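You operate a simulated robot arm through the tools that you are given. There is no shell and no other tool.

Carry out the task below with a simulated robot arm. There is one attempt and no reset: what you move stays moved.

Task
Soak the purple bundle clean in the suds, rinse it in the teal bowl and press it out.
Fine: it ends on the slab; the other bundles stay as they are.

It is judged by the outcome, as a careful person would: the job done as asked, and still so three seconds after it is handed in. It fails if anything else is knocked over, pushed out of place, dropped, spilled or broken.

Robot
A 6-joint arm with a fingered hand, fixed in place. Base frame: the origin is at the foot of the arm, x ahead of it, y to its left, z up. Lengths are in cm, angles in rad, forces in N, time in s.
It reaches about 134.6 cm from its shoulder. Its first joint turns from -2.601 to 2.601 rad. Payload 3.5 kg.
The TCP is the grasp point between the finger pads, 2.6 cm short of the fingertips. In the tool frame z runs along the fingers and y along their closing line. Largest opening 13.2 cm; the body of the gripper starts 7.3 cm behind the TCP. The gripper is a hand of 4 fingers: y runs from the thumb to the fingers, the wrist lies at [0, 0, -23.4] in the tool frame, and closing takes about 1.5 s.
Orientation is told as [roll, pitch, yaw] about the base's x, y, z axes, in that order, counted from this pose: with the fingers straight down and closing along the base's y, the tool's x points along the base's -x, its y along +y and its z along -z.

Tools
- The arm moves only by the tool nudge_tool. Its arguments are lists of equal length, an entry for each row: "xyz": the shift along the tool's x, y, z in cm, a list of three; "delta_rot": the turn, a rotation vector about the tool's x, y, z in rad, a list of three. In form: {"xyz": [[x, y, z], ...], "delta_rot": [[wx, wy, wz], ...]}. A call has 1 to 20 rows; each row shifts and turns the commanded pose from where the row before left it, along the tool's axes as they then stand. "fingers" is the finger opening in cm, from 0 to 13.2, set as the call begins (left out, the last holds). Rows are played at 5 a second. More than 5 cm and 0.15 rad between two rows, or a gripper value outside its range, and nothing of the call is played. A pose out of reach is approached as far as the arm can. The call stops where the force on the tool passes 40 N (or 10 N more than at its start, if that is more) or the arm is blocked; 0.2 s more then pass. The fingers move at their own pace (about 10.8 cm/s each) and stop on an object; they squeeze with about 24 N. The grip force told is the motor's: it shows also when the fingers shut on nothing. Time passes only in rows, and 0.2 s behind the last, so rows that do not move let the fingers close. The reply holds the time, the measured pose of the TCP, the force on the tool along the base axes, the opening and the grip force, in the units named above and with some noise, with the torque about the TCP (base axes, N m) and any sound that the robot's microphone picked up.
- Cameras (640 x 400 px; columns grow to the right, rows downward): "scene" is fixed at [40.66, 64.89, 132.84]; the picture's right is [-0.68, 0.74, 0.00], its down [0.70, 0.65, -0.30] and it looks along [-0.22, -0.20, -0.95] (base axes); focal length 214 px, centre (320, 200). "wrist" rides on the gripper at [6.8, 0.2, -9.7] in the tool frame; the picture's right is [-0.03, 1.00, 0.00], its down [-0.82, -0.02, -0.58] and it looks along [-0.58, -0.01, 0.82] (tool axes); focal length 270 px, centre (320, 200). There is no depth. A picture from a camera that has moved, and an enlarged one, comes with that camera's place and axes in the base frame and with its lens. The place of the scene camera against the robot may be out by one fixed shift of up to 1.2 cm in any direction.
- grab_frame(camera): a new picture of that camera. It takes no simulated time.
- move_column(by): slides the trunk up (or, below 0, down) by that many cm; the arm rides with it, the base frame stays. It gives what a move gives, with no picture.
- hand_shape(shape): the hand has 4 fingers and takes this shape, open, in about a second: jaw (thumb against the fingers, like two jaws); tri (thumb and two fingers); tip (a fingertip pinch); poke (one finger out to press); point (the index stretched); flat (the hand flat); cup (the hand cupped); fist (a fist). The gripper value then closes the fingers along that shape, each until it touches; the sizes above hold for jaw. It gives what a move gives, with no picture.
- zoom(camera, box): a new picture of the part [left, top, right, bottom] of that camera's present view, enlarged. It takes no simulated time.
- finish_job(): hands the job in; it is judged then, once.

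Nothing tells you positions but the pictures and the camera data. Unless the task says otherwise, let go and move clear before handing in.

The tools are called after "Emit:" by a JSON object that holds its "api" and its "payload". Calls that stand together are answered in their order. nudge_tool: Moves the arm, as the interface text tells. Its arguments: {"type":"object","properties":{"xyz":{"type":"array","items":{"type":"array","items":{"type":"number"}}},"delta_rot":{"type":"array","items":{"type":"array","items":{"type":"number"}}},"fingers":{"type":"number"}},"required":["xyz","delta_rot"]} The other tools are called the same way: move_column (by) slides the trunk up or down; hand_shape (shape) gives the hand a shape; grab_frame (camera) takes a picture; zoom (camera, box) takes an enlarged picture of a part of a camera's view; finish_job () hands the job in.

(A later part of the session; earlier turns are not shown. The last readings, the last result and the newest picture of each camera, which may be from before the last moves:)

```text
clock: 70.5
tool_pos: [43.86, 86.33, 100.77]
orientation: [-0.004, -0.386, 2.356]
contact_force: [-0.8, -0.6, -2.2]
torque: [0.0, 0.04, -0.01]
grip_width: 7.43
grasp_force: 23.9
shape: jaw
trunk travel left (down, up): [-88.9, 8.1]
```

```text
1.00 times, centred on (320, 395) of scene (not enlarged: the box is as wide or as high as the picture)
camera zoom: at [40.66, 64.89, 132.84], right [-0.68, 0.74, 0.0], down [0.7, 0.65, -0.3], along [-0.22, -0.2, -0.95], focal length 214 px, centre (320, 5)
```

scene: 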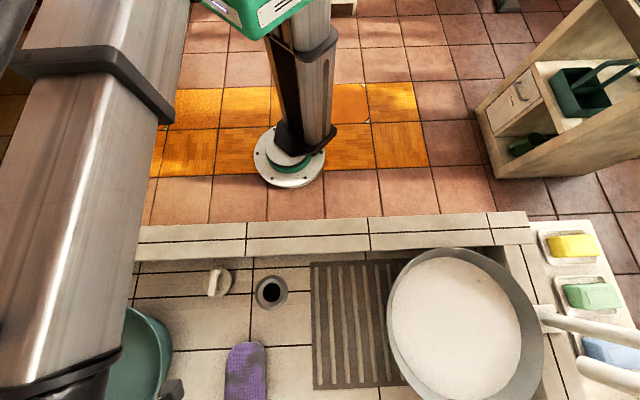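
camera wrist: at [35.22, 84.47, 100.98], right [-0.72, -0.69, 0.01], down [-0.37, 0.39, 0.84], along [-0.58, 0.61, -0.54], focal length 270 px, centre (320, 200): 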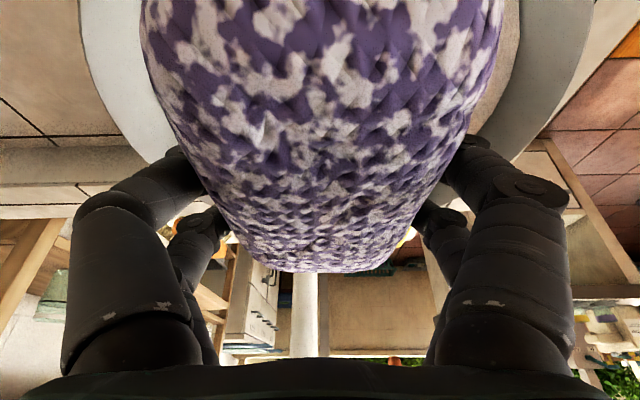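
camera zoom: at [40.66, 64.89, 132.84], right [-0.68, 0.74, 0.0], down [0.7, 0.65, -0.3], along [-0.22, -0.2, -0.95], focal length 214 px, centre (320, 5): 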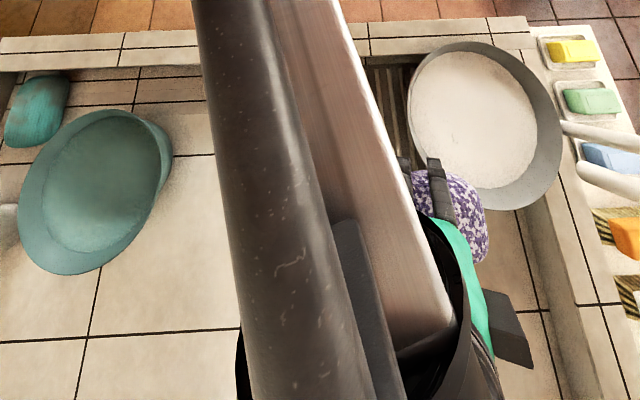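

Turning the hand to face outward for the teal bowl.

Emit:
{"api": "nudge_tool", "payload": {"xyz": [[0, 0, 0], [0, 0, 0], [0, 0, 0], [0, 0, 0], [0, 0, 0], [0, 0, 0], [0, 0, 0], [0, 0, 0], [0, 0, 0], [0, 0, 0], [0, 0, 0], [0, 0, 0], [0, 0, 0], [0, 0, 0]], "delta_rot": [[0.0508, 0, 0.1251], [0.0508, 0, 0.1251], [0.0508, 0, 0.1251], [0.0508, 0, 0.1251], [0.0508, 0, 0.1251], [0.0508, 0, 0.1251], [0.0508, 0, 0.1251], [0.0508, 0, 0.1251], [0.0508, 0, 0.1251], [0.0508, 0, 0.1251], [0.0508, 0, 0.1251], [0.0508, 0, 0.1251], [0.0508, 0, 0.1251], [0, 0, 0]]}}

```text
clock: 73.5
tool_pos: [43.65, 86.22, 100.77]
orientation: [0.0, -0.388, 0.597]
contact_force: [-0.3, 0.5, -2.3]
torque: [0.0, -0.02, -0.01]
grip_width: 7.45
grasp_force: 24.0
shape: jaw
trunk travel left (down, up): [-88.9, 8.1]
```

Emit:
{"api": "nudge_tool", "payload": {"xyz": [[-1.54, -3.88, 0.628], [-1.54, -3.88, 0.628], [-1.54, -3.88, 0.628], [-1.54, -3.88, 0.628], [-1.54, -3.88, 0.628], [-1.54, -3.88, 0.628], [-1.54, -3.88, 0.628], [0, 0, 0]], "delta_rot": [[0, 0, 0], [0, 0, 0], [0, 0, 0], [0, 0, 0], [0, 0, 0], [0, 0, 0], [0, 0, 0], [0, 0, 0]]}}

Emit:
{"api": "zoom", "payload": {"camera": "wrist", "box": [0, 0, 40, 400]}}

Emit:
{"api": "grab_frame", "payload": {"camera": "wrist"}}

Emit:
{"api": "zoom", "payload": {"camera": "scene", "box": [0, 390, 640, 400]}}

```text
clock: 75.3
tool_pos: [68.76, 70.3, 100.72]
orientation: [0.001, -0.387, 0.597]
contact_force: [0.7, 0.3, -1.9]
torque: [0.03, 0.0, -0.03]
grip_width: 7.45
grasp_force: 23.9
shape: jaw
trunk travel left (down, up): [-88.9, 8.1]
```

```text
1.00 times, centred on (20, 200) of wrist (not enlarged: the box is as wide or as high as the picture)
camera zoom: at [60.46, 64.95, 106.98], right [-0.54, 0.84, 0.01], down [0.46, 0.28, 0.84], along [0.7, 0.46, -0.54], focal length 270 px, centre (620, 200)
```

zoom: 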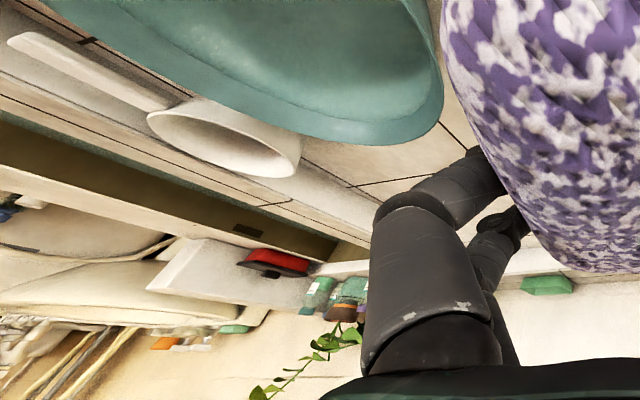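

```text
taken
camera wrist: at [60.46, 64.95, 106.98], right [-0.54, 0.84, 0.01], down [0.46, 0.28, 0.84], along [0.7, 0.46, -0.54], focal length 270 px, centre (320, 200)
```

wrist: 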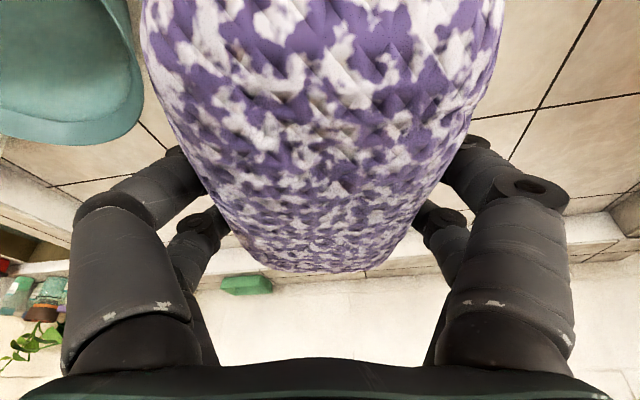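

```text
1.00 times, centred on (320, 395) of scene (not enlarged: the box is as wide or as high as the picture)
camera zoom: at [40.66, 64.89, 132.84], right [-0.68, 0.74, 0.0], down [0.7, 0.65, -0.3], along [-0.22, -0.2, -0.95], focal length 214 px, centre (320, 5)
```

zoom: 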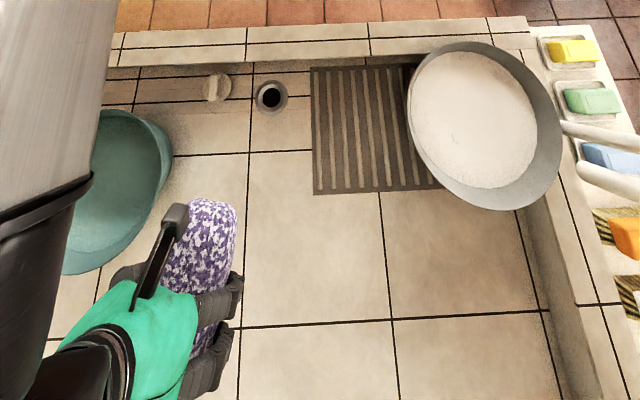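

The teal bowl's rim fits z≈82.5 with its centre near [85.6, 46.3], and a white ladle lies beyond it. Moving sideways over the bowl at this height.

Emit:
{"api": "nudge_tool", "payload": {"xyz": [[-0.06, -4.19, 0.024], [-0.06, -4.19, 0.024], [-0.06, -4.19, 0.024], [-0.06, -4.19, 0.024], [-0.06, -4.19, 0.024], [-0.06, -4.19, 0.024], [-0.06, -4.19, 0.024], [0, 0, 0]], "delta_rot": [[0, 0, 0], [0, 0, 0], [0, 0, 0], [0, 0, 0], [0, 0, 0], [0, 0, 0], [0, 0, 0], [0, 0, 0]]}}

Emit:
{"api": "grab_frame", "payload": {"camera": "wrist"}}

Emit:
{"api": "zoom", "payload": {"camera": "scene", "box": [0, 390, 640, 400]}}

Emit:
{"api": "zoom", "payload": {"camera": "scene", "box": [0, 0, 10, 400]}}

```text
clock: 77.1
tool_pos: [85.78, 46.32, 100.76]
orientation: [0.001, -0.39, 0.599]
contact_force: [-0.4, -0.2, -2.8]
torque: [0.03, -0.01, 0.01]
grip_width: 7.42
grasp_force: 23.5
shape: jaw
trunk travel left (down, up): [-88.9, 8.1]
```

```text
taken
camera wrist: at [77.46, 40.88, 106.98], right [-0.54, 0.84, 0.01], down [0.46, 0.28, 0.84], along [0.7, 0.46, -0.54], focal length 270 px, centre (320, 200)
```

wrist: 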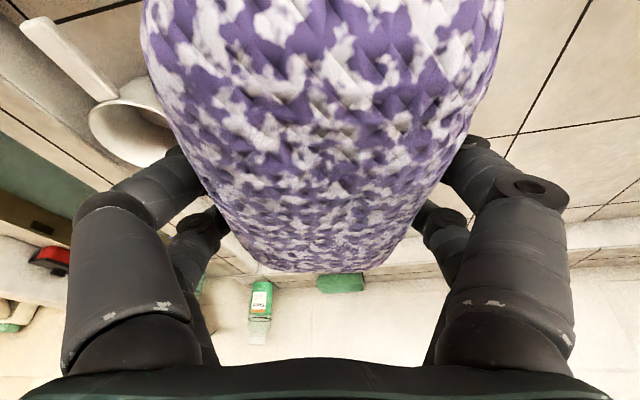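

```text
1.00 times, centred on (320, 395) of scene (not enlarged: the box is as wide or as high as the picture)
camera zoom: at [40.66, 64.89, 132.84], right [-0.68, 0.74, 0.0], down [0.7, 0.65, -0.3], along [-0.22, -0.2, -0.95], focal length 214 px, centre (320, 5)
```

zoom: 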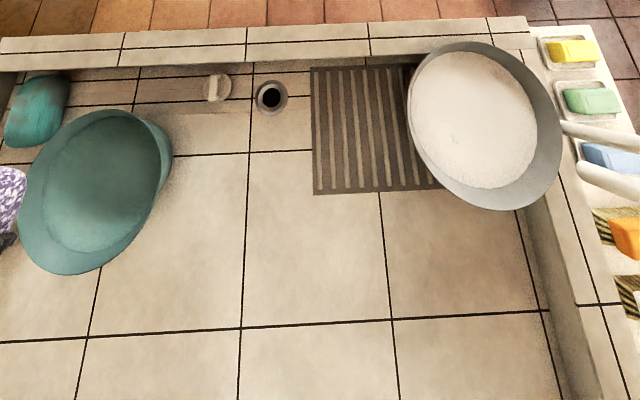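

```text
1.00 times, centred on (5, 200) of scene (not enlarged: the box is as wide or as high as the picture)
camera zoom: at [40.66, 64.89, 132.84], right [-0.68, 0.74, 0.0], down [0.7, 0.65, -0.3], along [-0.22, -0.2, -0.95], focal length 214 px, centre (635, 200)
```

zoom: 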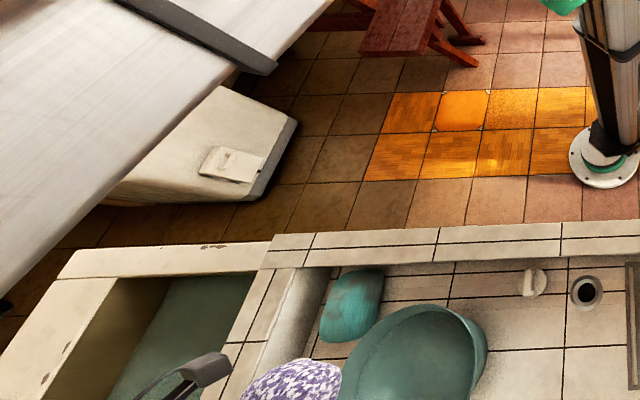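

Emit:
{"api": "zoom", "payload": {"camera": "wrist", "box": [0, 0, 640, 10]}}

```text
1.00 times, centred on (320, 5) of wrist (not enlarged: the box is as wide or as high as the picture)
camera zoom: at [77.46, 40.88, 106.98], right [-0.54, 0.84, 0.01], down [0.46, 0.28, 0.84], along [0.7, 0.46, -0.54], focal length 270 px, centre (320, 395)
```

zoom: 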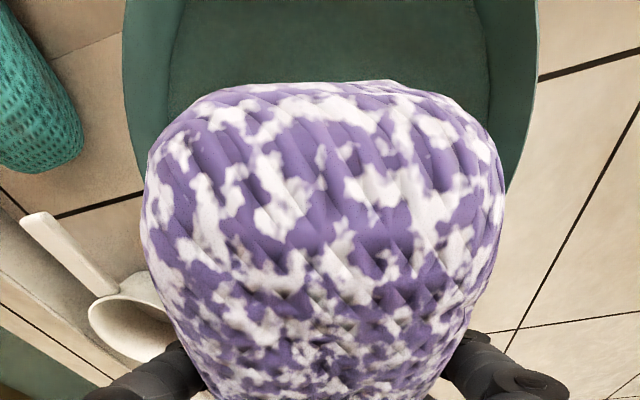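

The widened view shows the bowl squarely beneath the bundle. Lowering in stages.

Emit:
{"api": "move_column", "payload": {"by": -11}}

Emit:
{"api": "grab_frame", "payload": {"camera": "wrist"}}

Emit:
{"api": "zoom", "payload": {"camera": "wrist", "box": [0, 0, 640, 10]}}

Emit:
{"api": "zoom", "payload": {"camera": "scene", "box": [0, 398, 320, 400]}}

```text
clock: 78.6
tool_pos: [85.72, 46.38, 89.7]
orientation: [0.002, -0.389, 0.601]
contact_force: [0.5, 0.4, -2.8]
torque: [0.04, -0.03, -0.02]
grip_width: 7.43
grasp_force: 24.1
shape: jaw
trunk travel left (down, up): [-77.9, 19.1]
```

```text
taken
camera wrist: at [77.41, 40.93, 95.99], right [-0.54, 0.84, 0.01], down [0.46, 0.28, 0.84], along [0.7, 0.46, -0.54], focal length 270 px, centre (320, 200)
```

wrist: 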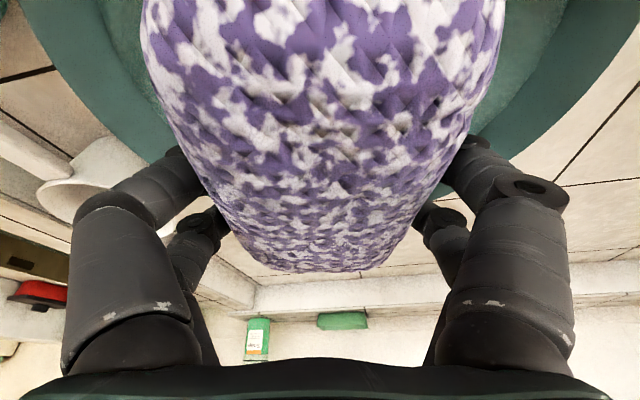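

```text
1.00 times, centred on (320, 5) of wrist (not enlarged: the box is as wide or as high as the picture)
camera zoom: at [77.41, 40.93, 95.99], right [-0.54, 0.84, 0.01], down [0.46, 0.28, 0.84], along [0.7, 0.46, -0.54], focal length 270 px, centre (320, 395)
```

zoom: 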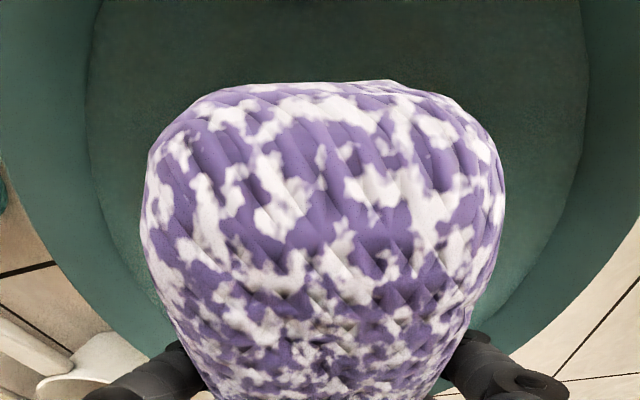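

```text
2.00 times, centred on (160, 399) of scene
camera zoom: at [40.66, 64.89, 132.84], right [-0.68, 0.74, 0.0], down [0.7, 0.65, -0.3], along [-0.22, -0.2, -0.95], focal length 429 px, centre (640, -198)
```

zoom: 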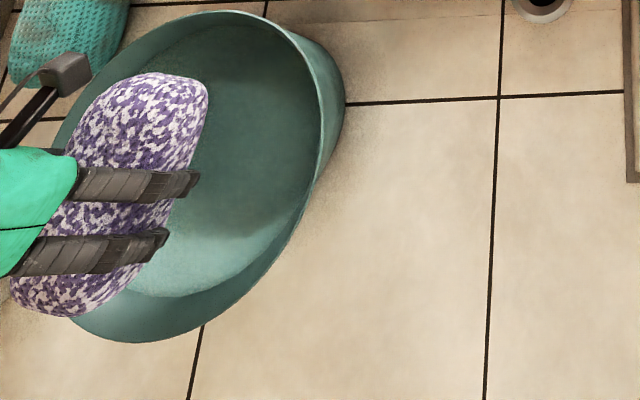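

Centred over the bowl. Continuing down.

Emit:
{"api": "move_column", "payload": {"by": -4.5}}

Emit:
{"api": "zoom", "payload": {"camera": "wrist", "box": [0, 0, 640, 10]}}

Emit:
{"api": "grab_frame", "payload": {"camera": "wrist"}}

Emit:
{"api": "zoom", "payload": {"camera": "scene", "box": [0, 398, 320, 400]}}

```text
clock: 79.4
tool_pos: [85.79, 46.42, 85.23]
orientation: [0.002, -0.39, 0.599]
contact_force: [0.4, 0.1, -1.9]
torque: [0.03, -0.02, -0.01]
grip_width: 7.43
grasp_force: 24.1
shape: jaw
trunk travel left (down, up): [-73.4, 23.6]
```

```text
1.00 times, centred on (320, 5) of wrist (not enlarged: the box is as wide or as high as the picture)
camera zoom: at [77.41, 40.93, 91.49], right [-0.54, 0.84, 0.01], down [0.46, 0.28, 0.84], along [0.7, 0.46, -0.54], focal length 270 px, centre (320, 395)
```

zoom: 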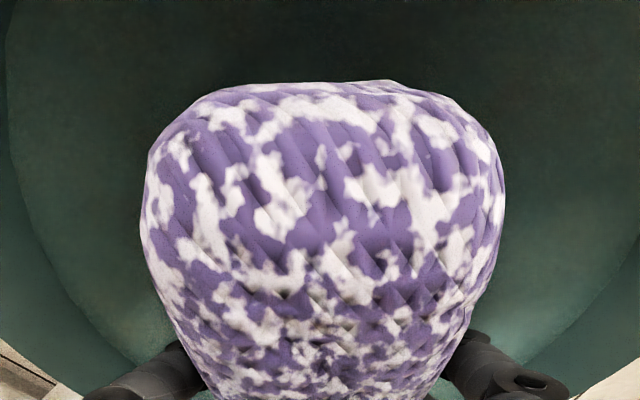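

```text
taken
camera wrist: at [77.41, 40.93, 91.49], right [-0.54, 0.84, 0.01], down [0.46, 0.28, 0.84], along [0.7, 0.46, -0.54], focal length 270 px, centre (320, 200)
```

wrist: 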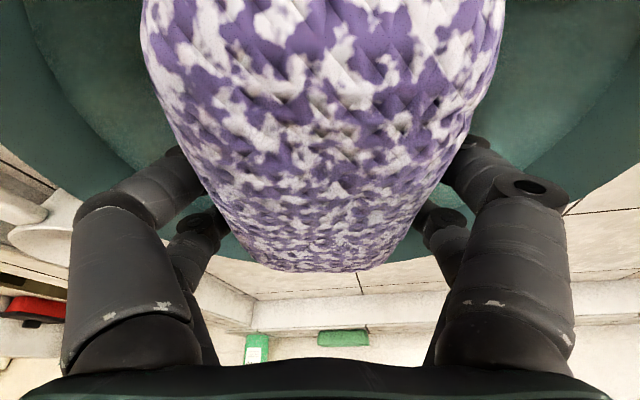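

```text
2.00 times, centred on (160, 399) of scene
camera zoom: at [40.66, 64.89, 132.84], right [-0.68, 0.74, 0.0], down [0.7, 0.65, -0.3], along [-0.22, -0.2, -0.95], focal length 429 px, centre (640, -198)
```

zoom: 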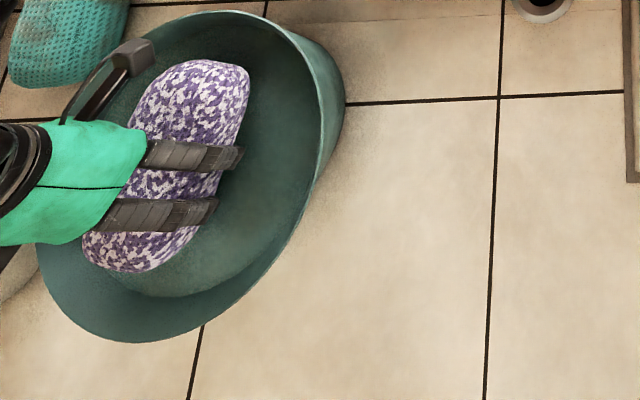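

Emit:
{"api": "move_column", "payload": {"by": -3}}

Emit:
{"api": "grab_frame", "payload": {"camera": "wrist"}}

Emit:
{"api": "zoom", "payload": {"camera": "scene", "box": [0, 398, 320, 400]}}

```text
clock: 80.2
tool_pos: [85.66, 46.37, 82.23]
orientation: [0.002, -0.39, 0.599]
contact_force: [0.2, 0.5, -2.5]
torque: [-0.02, 0.0, 0.04]
grip_width: 7.42
grasp_force: 24.1
shape: jaw
trunk travel left (down, up): [-70.4, 26.6]
```

```text
taken
camera wrist: at [77.41, 40.93, 88.49], right [-0.54, 0.84, 0.01], down [0.46, 0.28, 0.84], along [0.7, 0.46, -0.54], focal length 270 px, centre (320, 200)
```

wrist: 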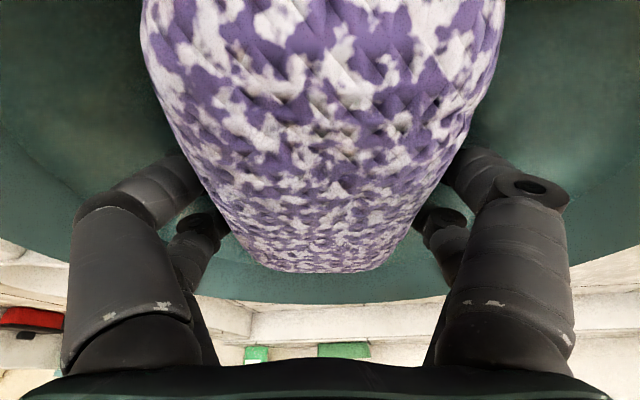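

```text
2.00 times, centred on (160, 399) of scene
camera zoom: at [40.66, 64.89, 132.84], right [-0.68, 0.74, 0.0], down [0.7, 0.65, -0.3], along [-0.22, -0.2, -0.95], focal length 429 px, centre (640, -198)
```

zoom: 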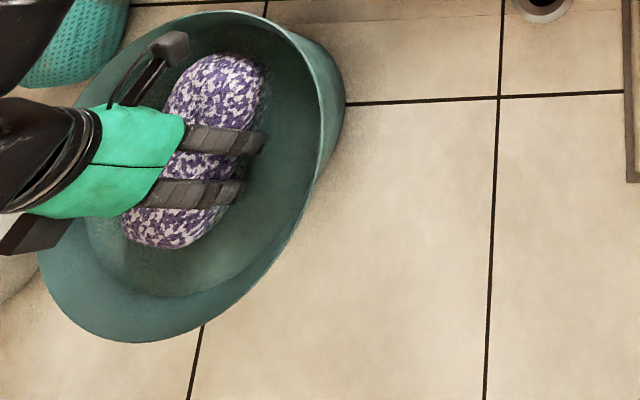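

Emit:
{"api": "move_column", "payload": {"by": -2}}

Emit:
{"api": "grab_frame", "payload": {"camera": "wrist"}}

Emit:
{"api": "zoom", "payload": {"camera": "scene", "box": [0, 398, 320, 400]}}

```text
clock: 80.9
tool_pos: [85.67, 46.42, 80.19]
orientation: [0.001, -0.39, 0.598]
contact_force: [0.5, -0.7, -2.4]
torque: [0.03, -0.01, 0.0]
grip_width: 7.43
grasp_force: 24.4
shape: jaw
trunk travel left (down, up): [-68.4, 28.6]
```

```text
taken
camera wrist: at [77.41, 40.93, 86.48], right [-0.54, 0.84, 0.01], down [0.46, 0.28, 0.84], along [0.7, 0.46, -0.54], focal length 270 px, centre (320, 200)
```

wrist: 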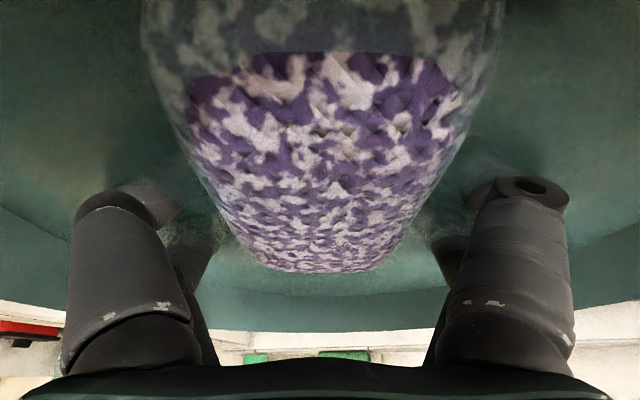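

```text
2.00 times, centred on (160, 399) of scene
camera zoom: at [40.66, 64.89, 132.84], right [-0.68, 0.74, 0.0], down [0.7, 0.65, -0.3], along [-0.22, -0.2, -0.95], focal length 429 px, centre (640, -198)
```

zoom: 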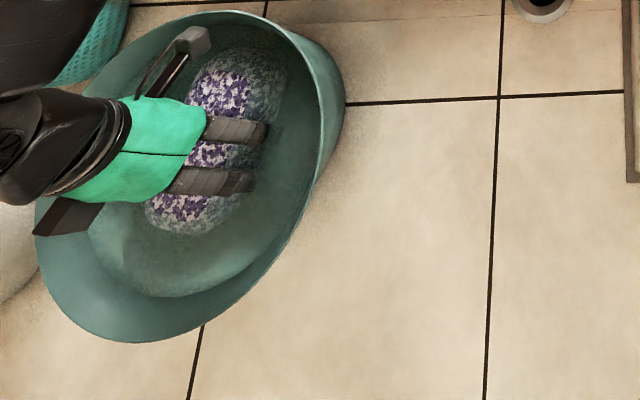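

The bundle is mostly under the clear water. A little deeper, then swish to rinse.

Emit:
{"api": "move_column", "payload": {"by": -1.2}}

Emit:
{"api": "nudge_tool", "payload": {"xyz": [[0, 0.7, 0], [0, 0.7, 0], [0, -0.7, 0], [0, -0.7, 0], [0, -0.7, 0], [0, -0.7, 0], [0, 0.7, 0], [0, 0.7, 0], [0, 0.7, 0], [0, 0.7, 0], [0, -0.7, 0], [0, -0.7, 0], [0, -0.7, 0], [0, -0.7, 0], [0, 0.7, 0], [0, 0.7, 0], [0, 0, 0], [0, 0, 0], [0, 0, 0], [0, 0, 0]], "delta_rot": [[0, 0, 0], [0, 0, 0], [0, 0, 0], [0, 0, 0], [0, 0, 0], [0, 0, 0], [0, 0, 0], [0, 0, 0], [0, 0, 0], [0, 0, 0], [0, 0, 0], [0, 0, 0], [0, 0, 0], [0, 0, 0], [0, 0, 0], [0, 0, 0], [0, 0, 0], [0, 0, 0], [0, 0, 0], [0, 0, 0]]}}

Emit:
{"api": "grab_frame", "payload": {"camera": "wrist"}}

Emit:
{"api": "zoom", "payload": {"camera": "scene", "box": [0, 398, 320, 400]}}

```text
clock: 81.5
tool_pos: [85.65, 46.3, 78.94]
orientation: [0.002, -0.39, 0.599]
contact_force: [0.7, -0.8, -2.0]
torque: [0.02, 0.02, 0.03]
grip_width: 7.42
grasp_force: 23.9
shape: jaw
trunk travel left (down, up): [-67.2, 29.8]
```

```text
clock: 85.7
tool_pos: [85.6, 46.32, 79.07]
orientation: [0.002, -0.39, 0.598]
contact_force: [0.3, -0.3, -1.6]
torque: [0.0, -0.01, -0.01]
grip_width: 7.44
grasp_force: 23.9
shape: jaw
trunk travel left (down, up): [-67.2, 29.8]
```

```text
taken
camera wrist: at [77.43, 40.91, 85.28], right [-0.54, 0.84, 0.01], down [0.46, 0.28, 0.84], along [0.7, 0.46, -0.54], focal length 270 px, centre (320, 200)
```

wrist: 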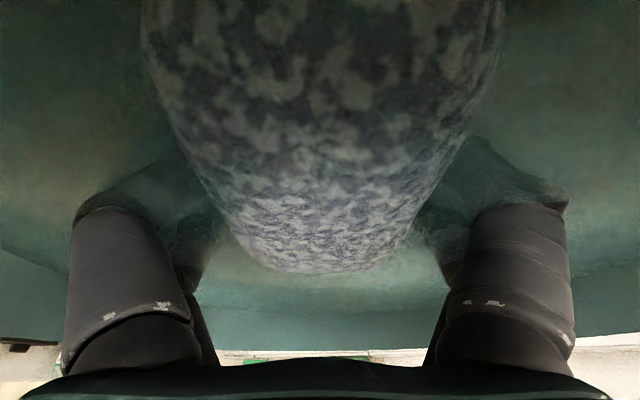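

```text
2.00 times, centred on (160, 399) of scene
camera zoom: at [40.66, 64.89, 132.84], right [-0.68, 0.74, 0.0], down [0.7, 0.65, -0.3], along [-0.22, -0.2, -0.95], focal length 429 px, centre (640, -198)
```

zoom: 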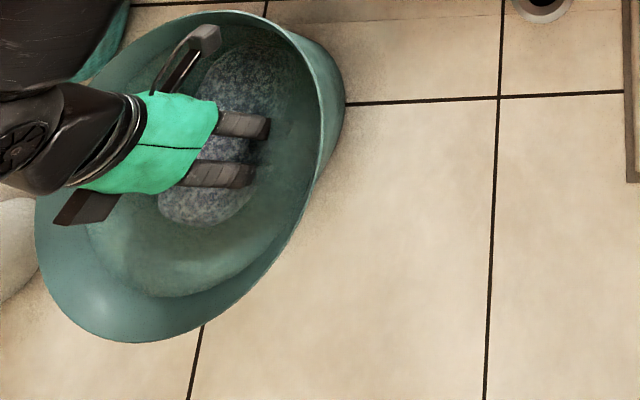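

Fully under water and the foam is coming off. Rinsing longer with more swishing.

Emit:
{"api": "nudge_tool", "payload": {"xyz": [[0, 0.7, 0], [0, 0.7, 0], [0, -0.7, 0], [0, -0.7, 0], [0, -0.7, 0], [0, -0.7, 0], [0, 0.7, 0], [0, 0.7, 0], [0, 0.7, 0], [0, 0.7, 0], [0, -0.7, 0], [0, -0.7, 0], [0, -0.7, 0], [0, -0.7, 0], [0, 0.7, 0], [0, 0.7, 0], [0, 0, 0], [0, 0, 0], [0, 0, 0], [0, 0, 0]], "delta_rot": [[0, 0, 0], [0, 0, 0], [0, 0, 0], [0, 0, 0], [0, 0, 0], [0, 0, 0], [0, 0, 0], [0, 0, 0], [0, 0, 0], [0, 0, 0], [0, 0, 0], [0, 0, 0], [0, 0, 0], [0, 0, 0], [0, 0, 0], [0, 0, 0], [0, 0, 0], [0, 0, 0], [0, 0, 0], [0, 0, 0]]}}

Emit:
{"api": "nudge_tool", "payload": {"xyz": [[0, 0.7, 0], [0, 0.7, 0], [0, -0.7, 0], [0, -0.7, 0], [0, -0.7, 0], [0, -0.7, 0], [0, 0.7, 0], [0, 0.7, 0], [0, 0.7, 0], [0, 0.7, 0], [0, -0.7, 0], [0, -0.7, 0], [0, -0.7, 0], [0, -0.7, 0], [0, 0.7, 0], [0, 0.7, 0], [0, 0, 0], [0, 0, 0], [0, 0, 0], [0, 0, 0]], "delta_rot": [[0, 0, 0], [0, 0, 0], [0, 0, 0], [0, 0, 0], [0, 0, 0], [0, 0, 0], [0, 0, 0], [0, 0, 0], [0, 0, 0], [0, 0, 0], [0, 0, 0], [0, 0, 0], [0, 0, 0], [0, 0, 0], [0, 0, 0], [0, 0, 0], [0, 0, 0], [0, 0, 0], [0, 0, 0], [0, 0, 0]]}}

Emit:
{"api": "grab_frame", "payload": {"camera": "wrist"}}

Emit:
{"api": "zoom", "payload": {"camera": "scene", "box": [0, 398, 320, 400]}}

```text
clock: 89.9
tool_pos: [85.67, 46.34, 79.03]
orientation: [0.001, -0.39, 0.599]
contact_force: [-0.6, -0.3, -2.2]
torque: [0.03, 0.01, -0.01]
grip_width: 7.45
grasp_force: 24.1
shape: jaw
trunk travel left (down, up): [-67.2, 29.8]
```

```text
clock: 94.1
tool_pos: [85.7, 46.46, 79.06]
orientation: [0.001, -0.39, 0.598]
contact_force: [-0.7, -0.5, -2.0]
torque: [0.0, -0.04, 0.03]
grip_width: 7.43
grasp_force: 23.9
shape: jaw
trunk travel left (down, up): [-67.2, 29.8]
```

```text
taken
camera wrist: at [77.42, 40.95, 85.28], right [-0.54, 0.84, 0.01], down [0.46, 0.28, 0.84], along [0.7, 0.46, -0.54], focal length 270 px, centre (320, 200)
```

wrist: 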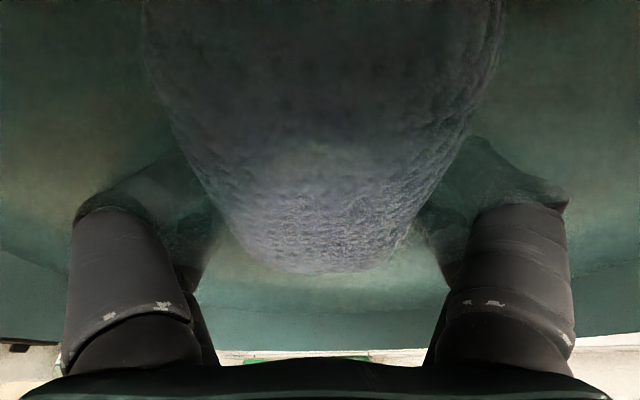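

```text
2.00 times, centred on (160, 399) of scene
camera zoom: at [40.66, 64.89, 132.84], right [-0.68, 0.74, 0.0], down [0.7, 0.65, -0.3], along [-0.22, -0.2, -0.95], focal length 429 px, centre (640, -198)
```

zoom: 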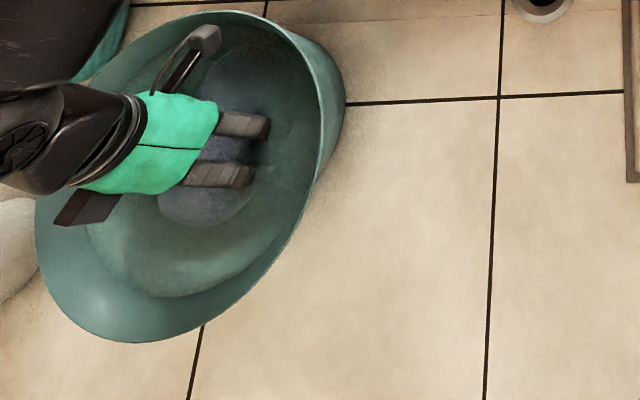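

The foam is all gone. Lifting it out of the water to inspect.

Emit:
{"api": "nudge_tool", "payload": {"xyz": [[0, 0.7, 0], [0, 0.7, 0], [0, -0.7, 0], [0, -0.7, 0], [0, -0.7, 0], [0, -0.7, 0], [0, 0.7, 0], [0, 0.7, 0], [0, 0, 0], [0, 0, 0]], "delta_rot": [[0, 0, 0], [0, 0, 0], [0, 0, 0], [0, 0, 0], [0, 0, 0], [0, 0, 0], [0, 0, 0], [0, 0, 0], [0, 0, 0], [0, 0, 0]]}}

Emit:
{"api": "move_column", "payload": {"by": 7}}

Emit:
{"api": "grab_frame", "payload": {"camera": "wrist"}}

Emit:
{"api": "zoom", "payload": {"camera": "scene", "box": [0, 398, 320, 400]}}

```text
clock: 96.3
tool_pos: [85.8, 46.33, 79.07]
orientation: [0.002, -0.389, 0.599]
contact_force: [-0.1, -0.5, -2.8]
torque: [0.0, -0.04, -0.02]
grip_width: 7.42
grasp_force: 24.1
shape: jaw
trunk travel left (down, up): [-67.2, 29.8]
```

```text
clock: 97.3
tool_pos: [85.83, 46.48, 86.03]
orientation: [0.001, -0.389, 0.6]
contact_force: [-0.6, -0.4, -2.6]
torque: [-0.03, -0.01, 0.0]
grip_width: 7.43
grasp_force: 24.2
shape: jaw
trunk travel left (down, up): [-74.2, 22.8]
```

```text
taken
camera wrist: at [77.46, 40.92, 92.28], right [-0.54, 0.84, 0.01], down [0.46, 0.28, 0.84], along [0.7, 0.46, -0.54], focal length 270 px, centre (320, 200)
```

wrist: 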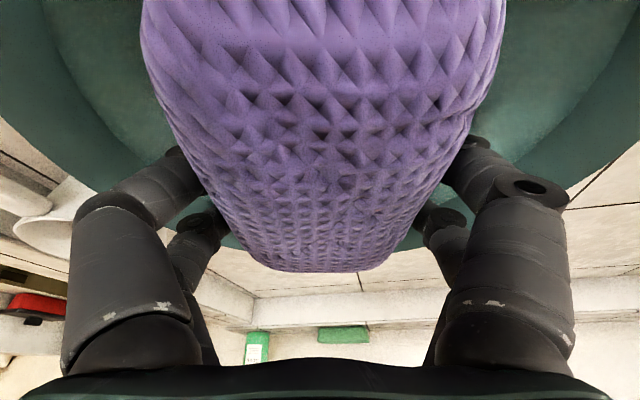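

```text
2.00 times, centred on (160, 399) of scene
camera zoom: at [40.66, 64.89, 132.84], right [-0.68, 0.74, 0.0], down [0.7, 0.65, -0.3], along [-0.22, -0.2, -0.95], focal length 429 px, centre (640, -198)
```

zoom: 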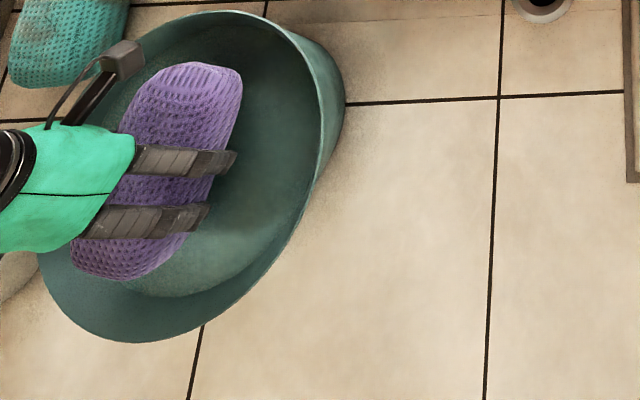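

The bundle is clean and rinsed, plain purple all over. I'll let it drip over the bowl, raise, and carry it to the free left part of the ribbed slab, around [44.5, 76.5].

Emit:
{"api": "nudge_tool", "payload": {"xyz": [[0, 0, 0], [0, 0, 0], [0, 0, 0], [0, 0, 0], [0, 0, 0], [0, 0, 0], [0, 0, 0], [0, 0, 0], [0, 0, 0], [0, 0, 0], [0, 0, 0], [0, 0, 0]], "delta_rot": [[0, 0, 0], [0, 0, 0], [0, 0, 0], [0, 0, 0], [0, 0, 0], [0, 0, 0], [0, 0, 0], [0, 0, 0], [0, 0, 0], [0, 0, 0], [0, 0, 0], [0, 0, 0]]}}

Emit:
{"api": "move_column", "payload": {"by": 12}}

Emit:
{"api": "nudge_tool", "payload": {"xyz": [[1.438, 4.373, -0.591], [1.438, 4.373, -0.591], [1.438, 4.373, -0.591], [1.438, 4.373, -0.591], [1.438, 4.373, -0.591], [1.438, 4.373, -0.591], [1.438, 4.373, -0.591], [1.438, 4.373, -0.591], [0, 0, 0]], "delta_rot": [[0, 0, 0], [0, 0, 0], [0, 0, 0], [0, 0, 0], [0, 0, 0], [0, 0, 0], [0, 0, 0], [0, 0, 0], [0, 0, 0]]}}

Emit:
{"api": "zoom", "payload": {"camera": "scene", "box": [0, 390, 640, 400]}}

```text
clock: 99.9
tool_pos: [85.77, 46.3, 86.02]
orientation: [0.001, -0.389, 0.599]
contact_force: [-0.2, -0.3, -1.7]
torque: [0.05, -0.03, -0.02]
grip_width: 7.42
grasp_force: 23.7
shape: jaw
trunk travel left (down, up): [-74.2, 22.8]
```

```text
clock: 101.4
tool_pos: [85.75, 46.39, 97.99]
orientation: [0.0, -0.39, 0.599]
contact_force: [-0.5, -0.6, -2.8]
torque: [0.03, -0.05, -0.03]
grip_width: 7.4
grasp_force: 24.1
shape: jaw
trunk travel left (down, up): [-86.2, 10.8]
```

```text
clock: 103.4
tool_pos: [55.8, 68.24, 98.05]
orientation: [0.001, -0.389, 0.597]
contact_force: [0.2, 0.1, -3.1]
torque: [-0.02, 0.0, 0.04]
grip_width: 7.43
grasp_force: 24.0
shape: jaw
trunk travel left (down, up): [-86.2, 10.8]
```

```text
1.00 times, centred on (320, 395) of scene (not enlarged: the box is as wide or as high as the picture)
camera zoom: at [40.66, 64.89, 132.84], right [-0.68, 0.74, 0.0], down [0.7, 0.65, -0.3], along [-0.22, -0.2, -0.95], focal length 214 px, centre (320, 5)
```

zoom: 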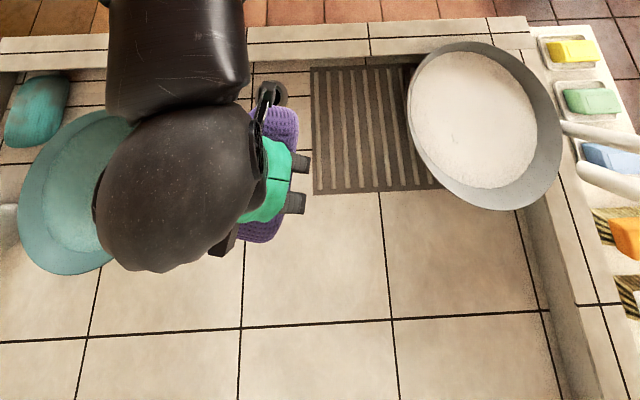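

The slab's free part lies just ahead to the right. Squaring the hand to the slab and moving over it.

Emit:
{"api": "nudge_tool", "payload": {"xyz": [[0, 0, 0], [0, 0, 0], [0.367, 4.57, -0.15], [0.367, 4.57, -0.15], [0.367, 4.57, -0.15], [0, 0, 0]], "delta_rot": [[-0.0285, 0, -0.0694], [-0.0285, 0, -0.0694], [0, 0, 0], [0, 0, 0], [0, 0, 0], [0, 0, 0]]}}

Emit:
{"api": "zoom", "payload": {"camera": "wrist", "box": [0, 0, 640, 10]}}

Emit:
{"api": "zoom", "payload": {"camera": "scene", "box": [0, 390, 640, 400]}}

```text
clock: 104.8
tool_pos: [45.56, 77.47, 98.08]
orientation: [0.0, -0.389, 0.75]
contact_force: [-0.2, 0.2, -3.0]
torque: [-0.03, -0.01, -0.02]
grip_width: 7.41
grasp_force: 23.9
shape: jaw
trunk travel left (down, up): [-86.2, 10.8]
```

```text
1.00 times, centred on (320, 5) of wrist (not enlarged: the box is as wide or as high as the picture)
camera zoom: at [38.17, 70.84, 104.28], right [-0.66, 0.75, 0.01], down [0.41, 0.35, 0.84], along [0.63, 0.56, -0.54], focal length 270 px, centre (320, 395)
```

zoom: 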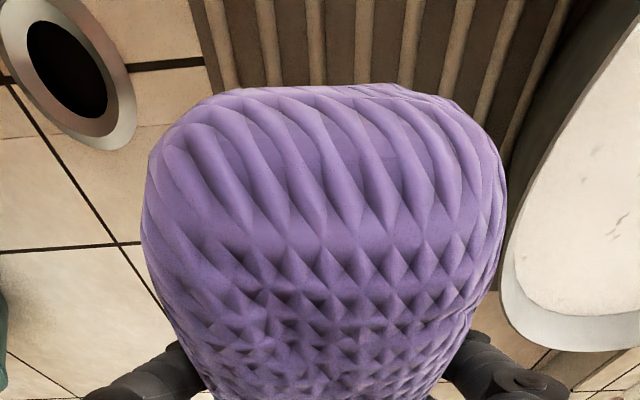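

```text
1.00 times, centred on (320, 395) of scene (not enlarged: the box is as wide or as high as the picture)
camera zoom: at [40.66, 64.89, 132.84], right [-0.68, 0.74, 0.0], down [0.7, 0.65, -0.3], along [-0.22, -0.2, -0.95], focal length 214 px, centre (320, 5)
```

zoom: 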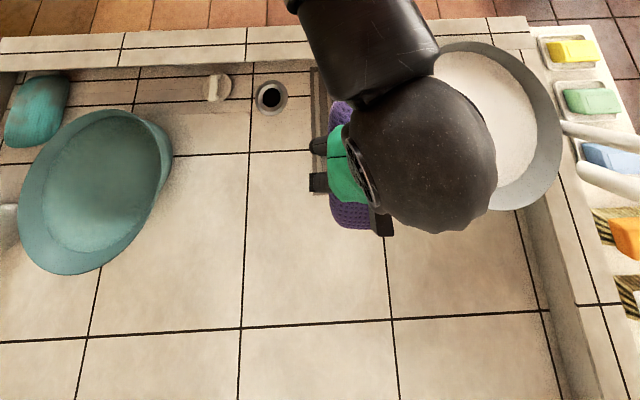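

The slab lies directly under the bundle, with the basin rim about 13 cm to the right of the hand's line. Lowering onto the slab.

Emit:
{"api": "move_column", "payload": {"by": -16.5}}

Emit:
{"api": "zoom", "payload": {"camera": "wrist", "box": [0, 0, 640, 10]}}

Emit:
{"api": "zoom", "payload": {"camera": "scene", "box": [200, 398, 520, 400]}}

```text
clock: 106.7
tool_pos: [45.52, 77.31, 81.52]
orientation: [0.001, -0.388, 0.748]
contact_force: [-0.1, 0.9, -2.7]
torque: [0.0, 0.01, -0.02]
grip_width: 7.41
grasp_force: 23.5
shape: jaw
trunk travel left (down, up): [-69.7, 27.3]
```

```text
1.00 times, centred on (320, 5) of wrist (not enlarged: the box is as wide or as high as the picture)
camera zoom: at [38.21, 70.79, 87.79], right [-0.66, 0.75, 0.01], down [0.41, 0.35, 0.84], along [0.63, 0.56, -0.54], focal length 270 px, centre (320, 395)
```

zoom: 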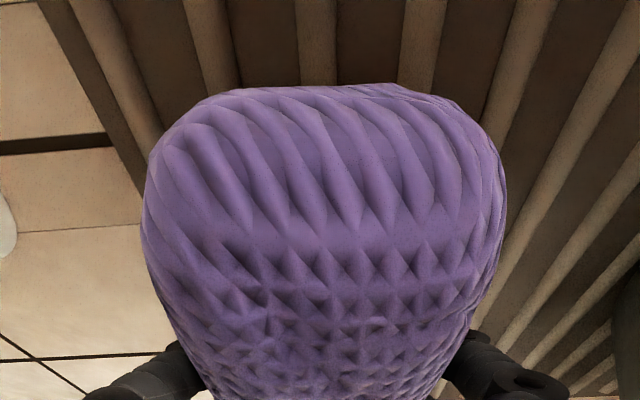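

```text
2.00 times, centred on (360, 399) of scene
camera zoom: at [40.66, 64.89, 132.84], right [-0.68, 0.74, 0.0], down [0.7, 0.65, -0.3], along [-0.22, -0.2, -0.95], focal length 429 px, centre (240, -198)
```

zoom: 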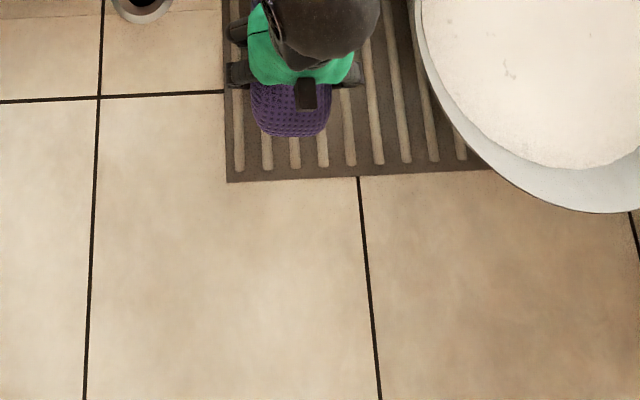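

Emit:
{"api": "move_column", "payload": {"by": -2.4}}

Emit:
{"api": "move_column", "payload": {"by": -0.6}}

Emit:
{"api": "zoom", "payload": {"camera": "scene", "box": [200, 398, 520, 400]}}

```text
clock: 107.4
tool_pos: [45.56, 77.44, 79.07]
orientation: [0.001, -0.39, 0.747]
contact_force: [0.4, -0.3, -2.2]
torque: [0.02, 0.01, 0.02]
grip_width: 7.38
grasp_force: 23.6
shape: jaw
trunk travel left (down, up): [-67.3, 29.7]
```

```text
clock: 108.0
tool_pos: [45.46, 77.44, 78.6]
orientation: [0.003, -0.39, 0.749]
contact_force: [-0.3, -1.1, -2.4]
torque: [0.0, 0.0, -0.02]
grip_width: 7.42
grasp_force: 24.0
shape: jaw
trunk travel left (down, up): [-66.7, 30.3]
```

```text
2.00 times, centred on (360, 399) of scene
camera zoom: at [40.66, 64.89, 132.84], right [-0.68, 0.74, 0.0], down [0.7, 0.65, -0.3], along [-0.22, -0.2, -0.95], focal length 429 px, centre (240, -198)
```

zoom: 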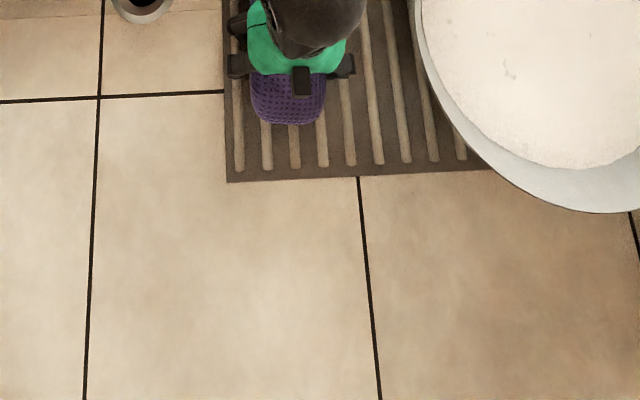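

Emit:
{"api": "move_column", "payload": {"by": -0.5}}

Emit:
{"api": "move_column", "payload": {"by": -0.4}}

```text
clock: 108.5
tool_pos: [45.58, 77.41, 78.05]
orientation: [0.001, -0.39, 0.748]
contact_force: [0.1, 0.8, -2.1]
torque: [0.01, -0.02, -0.01]
grip_width: 7.38
grasp_force: 24.1
shape: jaw
trunk travel left (down, up): [-66.2, 30.8]
```

```text
clock: 109.0
tool_pos: [45.6, 77.3, 77.67]
orientation: [0.002, -0.39, 0.749]
contact_force: [-0.4, 0.3, 7.0]
torque: [0.03, -0.39, 0.0]
grip_width: 7.42
grasp_force: 24.1
shape: jaw
trunk travel left (down, up): [-65.8, 31.2]
```

Contact on the slab. Easing up a hair and opening the fingers to set the bundle down.

Emit:
{"api": "move_column", "payload": {"by": 0.3}}

Emit:
{"api": "nudge_tool", "payload": {"xyz": [[0, 0, 0], [0, 0, 0], [0, 0, 0], [0, 0, 0], [0, 0, 0], [0, 0, 0]], "delta_rot": [[0, 0, 0], [0, 0, 0], [0, 0, 0], [0, 0, 0], [0, 0, 0], [0, 0, 0]], "fingers": 12}}

Emit:
{"api": "grab_frame", "payload": {"camera": "wrist"}}

Emit:
{"api": "zoom", "payload": {"camera": "scene", "box": [200, 398, 520, 400]}}

```text
clock: 109.6
tool_pos: [45.62, 77.39, 78.03]
orientation: [0.002, -0.389, 0.747]
contact_force: [-0.7, -0.1, -2.1]
torque: [0.02, -0.01, 0.0]
grip_width: 7.42
grasp_force: 24.1
shape: jaw
trunk travel left (down, up): [-66.1, 30.9]
```

```text
clock: 111.0
tool_pos: [45.46, 77.45, 78.12]
orientation: [0.002, -0.389, 0.748]
contact_force: [-6.4, 6.6, 8.2]
torque: [-0.04, 0.14, -0.23]
grip_width: 11.76
grasp_force: 0.1
shape: jaw
trunk travel left (down, up): [-66.1, 30.9]
```

```text
taken
camera wrist: at [38.15, 70.79, 84.25], right [-0.66, 0.75, 0.01], down [0.41, 0.35, 0.84], along [0.63, 0.56, -0.54], focal length 270 px, centre (320, 200)
```

wrist: 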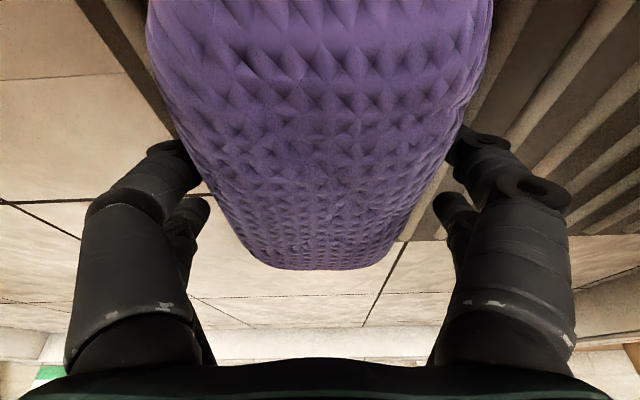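

```text
2.00 times, centred on (360, 399) of scene
camera zoom: at [40.66, 64.89, 132.84], right [-0.68, 0.74, 0.0], down [0.7, 0.65, -0.3], along [-0.22, -0.2, -0.95], focal length 429 px, centre (240, -198)
```

zoom: 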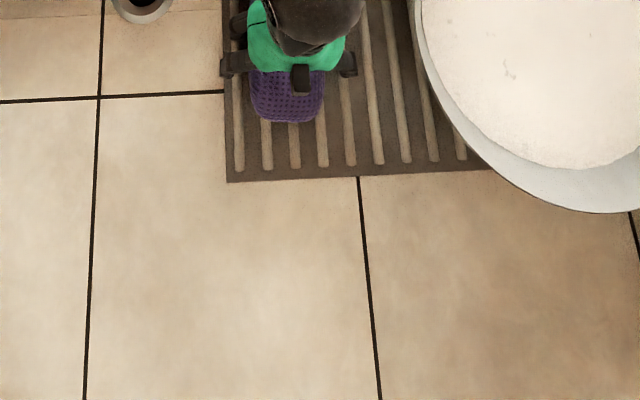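

The bundle sits on the slab and the fingers are clear of it. Lifting the hand off straight up.

Emit:
{"api": "move_column", "payload": {"by": 3}}

Emit:
{"api": "move_column", "payload": {"by": 9}}

Emit:
{"api": "grab_frame", "payload": {"camera": "wrist"}}

Emit:
{"api": "zoom", "payload": {"camera": "wrist", "box": [0, 0, 640, 10]}}

Emit:
{"api": "zoom", "payload": {"camera": "scene", "box": [200, 398, 520, 400]}}

```text
clock: 111.7
tool_pos: [45.68, 77.33, 80.91]
orientation: [0.002, -0.389, 0.748]
contact_force: [0.0, 0.7, 0.3]
torque: [-0.04, -0.02, 0.02]
grip_width: 11.95
grasp_force: 0.1
shape: jaw
trunk travel left (down, up): [-69.1, 27.9]
```

```text
clock: 113.0
tool_pos: [45.57, 77.5, 89.97]
orientation: [0.002, -0.391, 0.748]
contact_force: [0.1, 0.4, 0.3]
torque: [-0.01, 0.0, -0.01]
grip_width: 11.98
grasp_force: 0.1
shape: jaw
trunk travel left (down, up): [-78.1, 18.9]
```

```text
taken
camera wrist: at [38.21, 70.79, 96.2], right [-0.66, 0.75, 0.01], down [0.41, 0.35, 0.84], along [0.63, 0.56, -0.54], focal length 270 px, centre (320, 200)
```

wrist: 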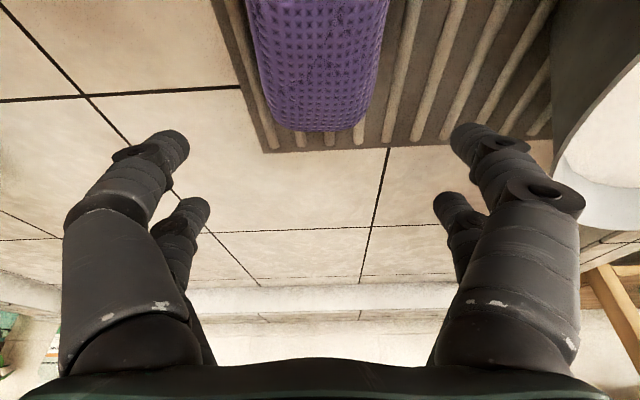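

```text
1.00 times, centred on (320, 5) of wrist (not enlarged: the box is as wide or as high as the picture)
camera zoom: at [38.21, 70.79, 96.2], right [-0.66, 0.75, 0.01], down [0.41, 0.35, 0.84], along [0.63, 0.56, -0.54], focal length 270 px, centre (320, 395)
```

zoom: 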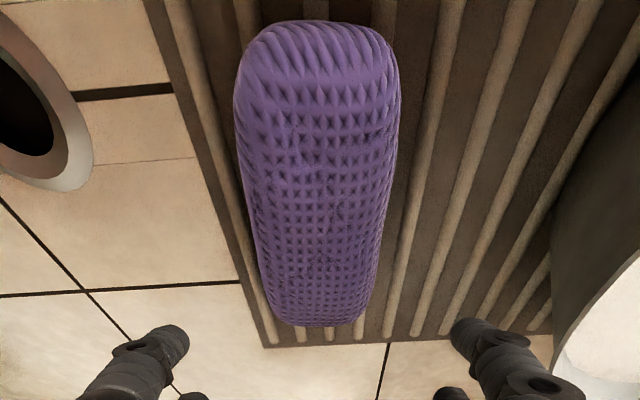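

```text
2.00 times, centred on (360, 399) of scene
camera zoom: at [40.66, 64.89, 132.84], right [-0.68, 0.74, 0.0], down [0.7, 0.65, -0.3], along [-0.22, -0.2, -0.95], focal length 429 px, centre (240, -198)
```

zoom: 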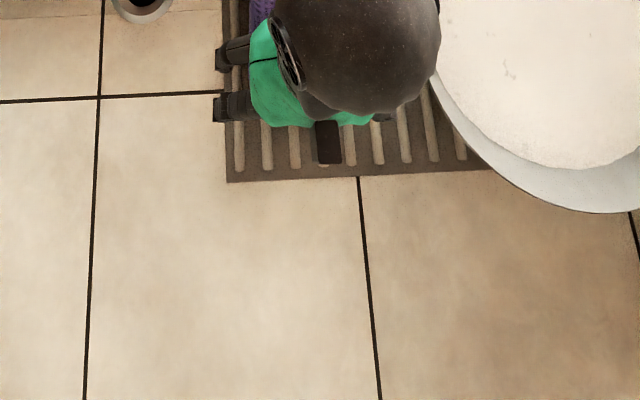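

The bundle rests on the slab at about [45.3, 77.1], clean. Next, raise the hand, make a fist, and bring it upright for pressing.

Emit:
{"api": "move_column", "payload": {"by": 8}}

Emit:
{"api": "hand_shape", "payload": {"shape": "fist"}}

Emit:
{"api": "nudge_tool", "payload": {"xyz": [[0, 0, 0], [0, 0, 0], [0, 0, 0], [0, 0, 0], [0, 0, 0]], "delta_rot": [[0, 0.13, 0], [0, 0.13, 0], [0, 0.13, 0], [0, 0, 0], [0, 0, 0]]}}

Emit:
{"api": "grab_frame", "payload": {"camera": "wrist"}}

Emit:
{"api": "grab_frame", "payload": {"camera": "scene"}}

```text
clock: 114.1
tool_pos: [45.55, 77.42, 97.91]
orientation: [0.001, -0.388, 0.749]
contact_force: [0.3, -0.7, 0.2]
torque: [0.0, -0.02, -0.02]
grip_width: 11.98
grasp_force: 0.0
shape: jaw
trunk travel left (down, up): [-86.1, 10.9]
```

```text
clock: 115.0
tool_pos: [45.72, 77.29, 97.98]
orientation: [0.001, -0.388, 0.748]
contact_force: [0.4, -0.5, 0.3]
torque: [0.0, 0.01, -0.02]
grip_width: 0.01
grasp_force: 0.0
shape: fist
trunk travel left (down, up): [-86.1, 10.9]
```

```text
clock: 116.2
tool_pos: [45.58, 77.36, 96.32]
orientation: [0.002, 0.001, 0.749]
contact_force: [0.4, 0.8, 0.2]
torque: [-0.02, 0.01, 0.0]
grip_width: 0.0
grasp_force: 0.0
shape: fist
out of reach, approached as far as the arm can: row 1, 2
trunk travel left (down, up): [-86.1, 10.9]
```

```text
taken
camera wrist: at [40.54, 72.9, 105.79], right [-0.66, 0.75, 0.0], down [0.61, 0.54, 0.58], along [0.43, 0.38, -0.82], focal length 270 px, centre (320, 200)
```

wrist: 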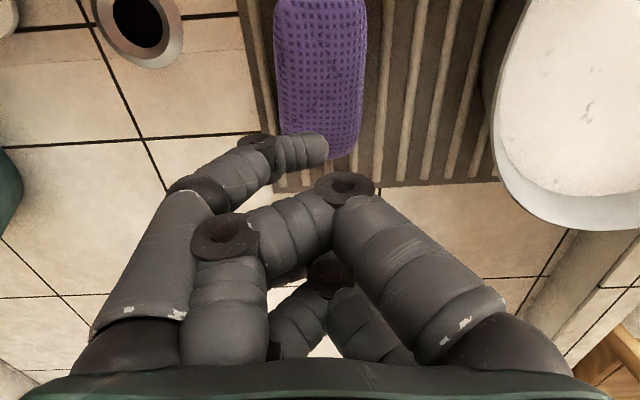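

```text
taken
```

scene: 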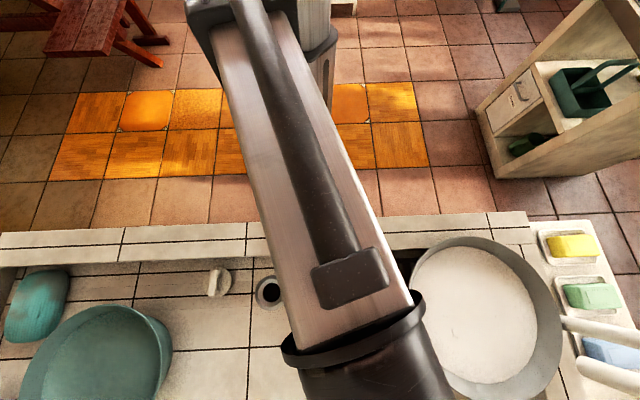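

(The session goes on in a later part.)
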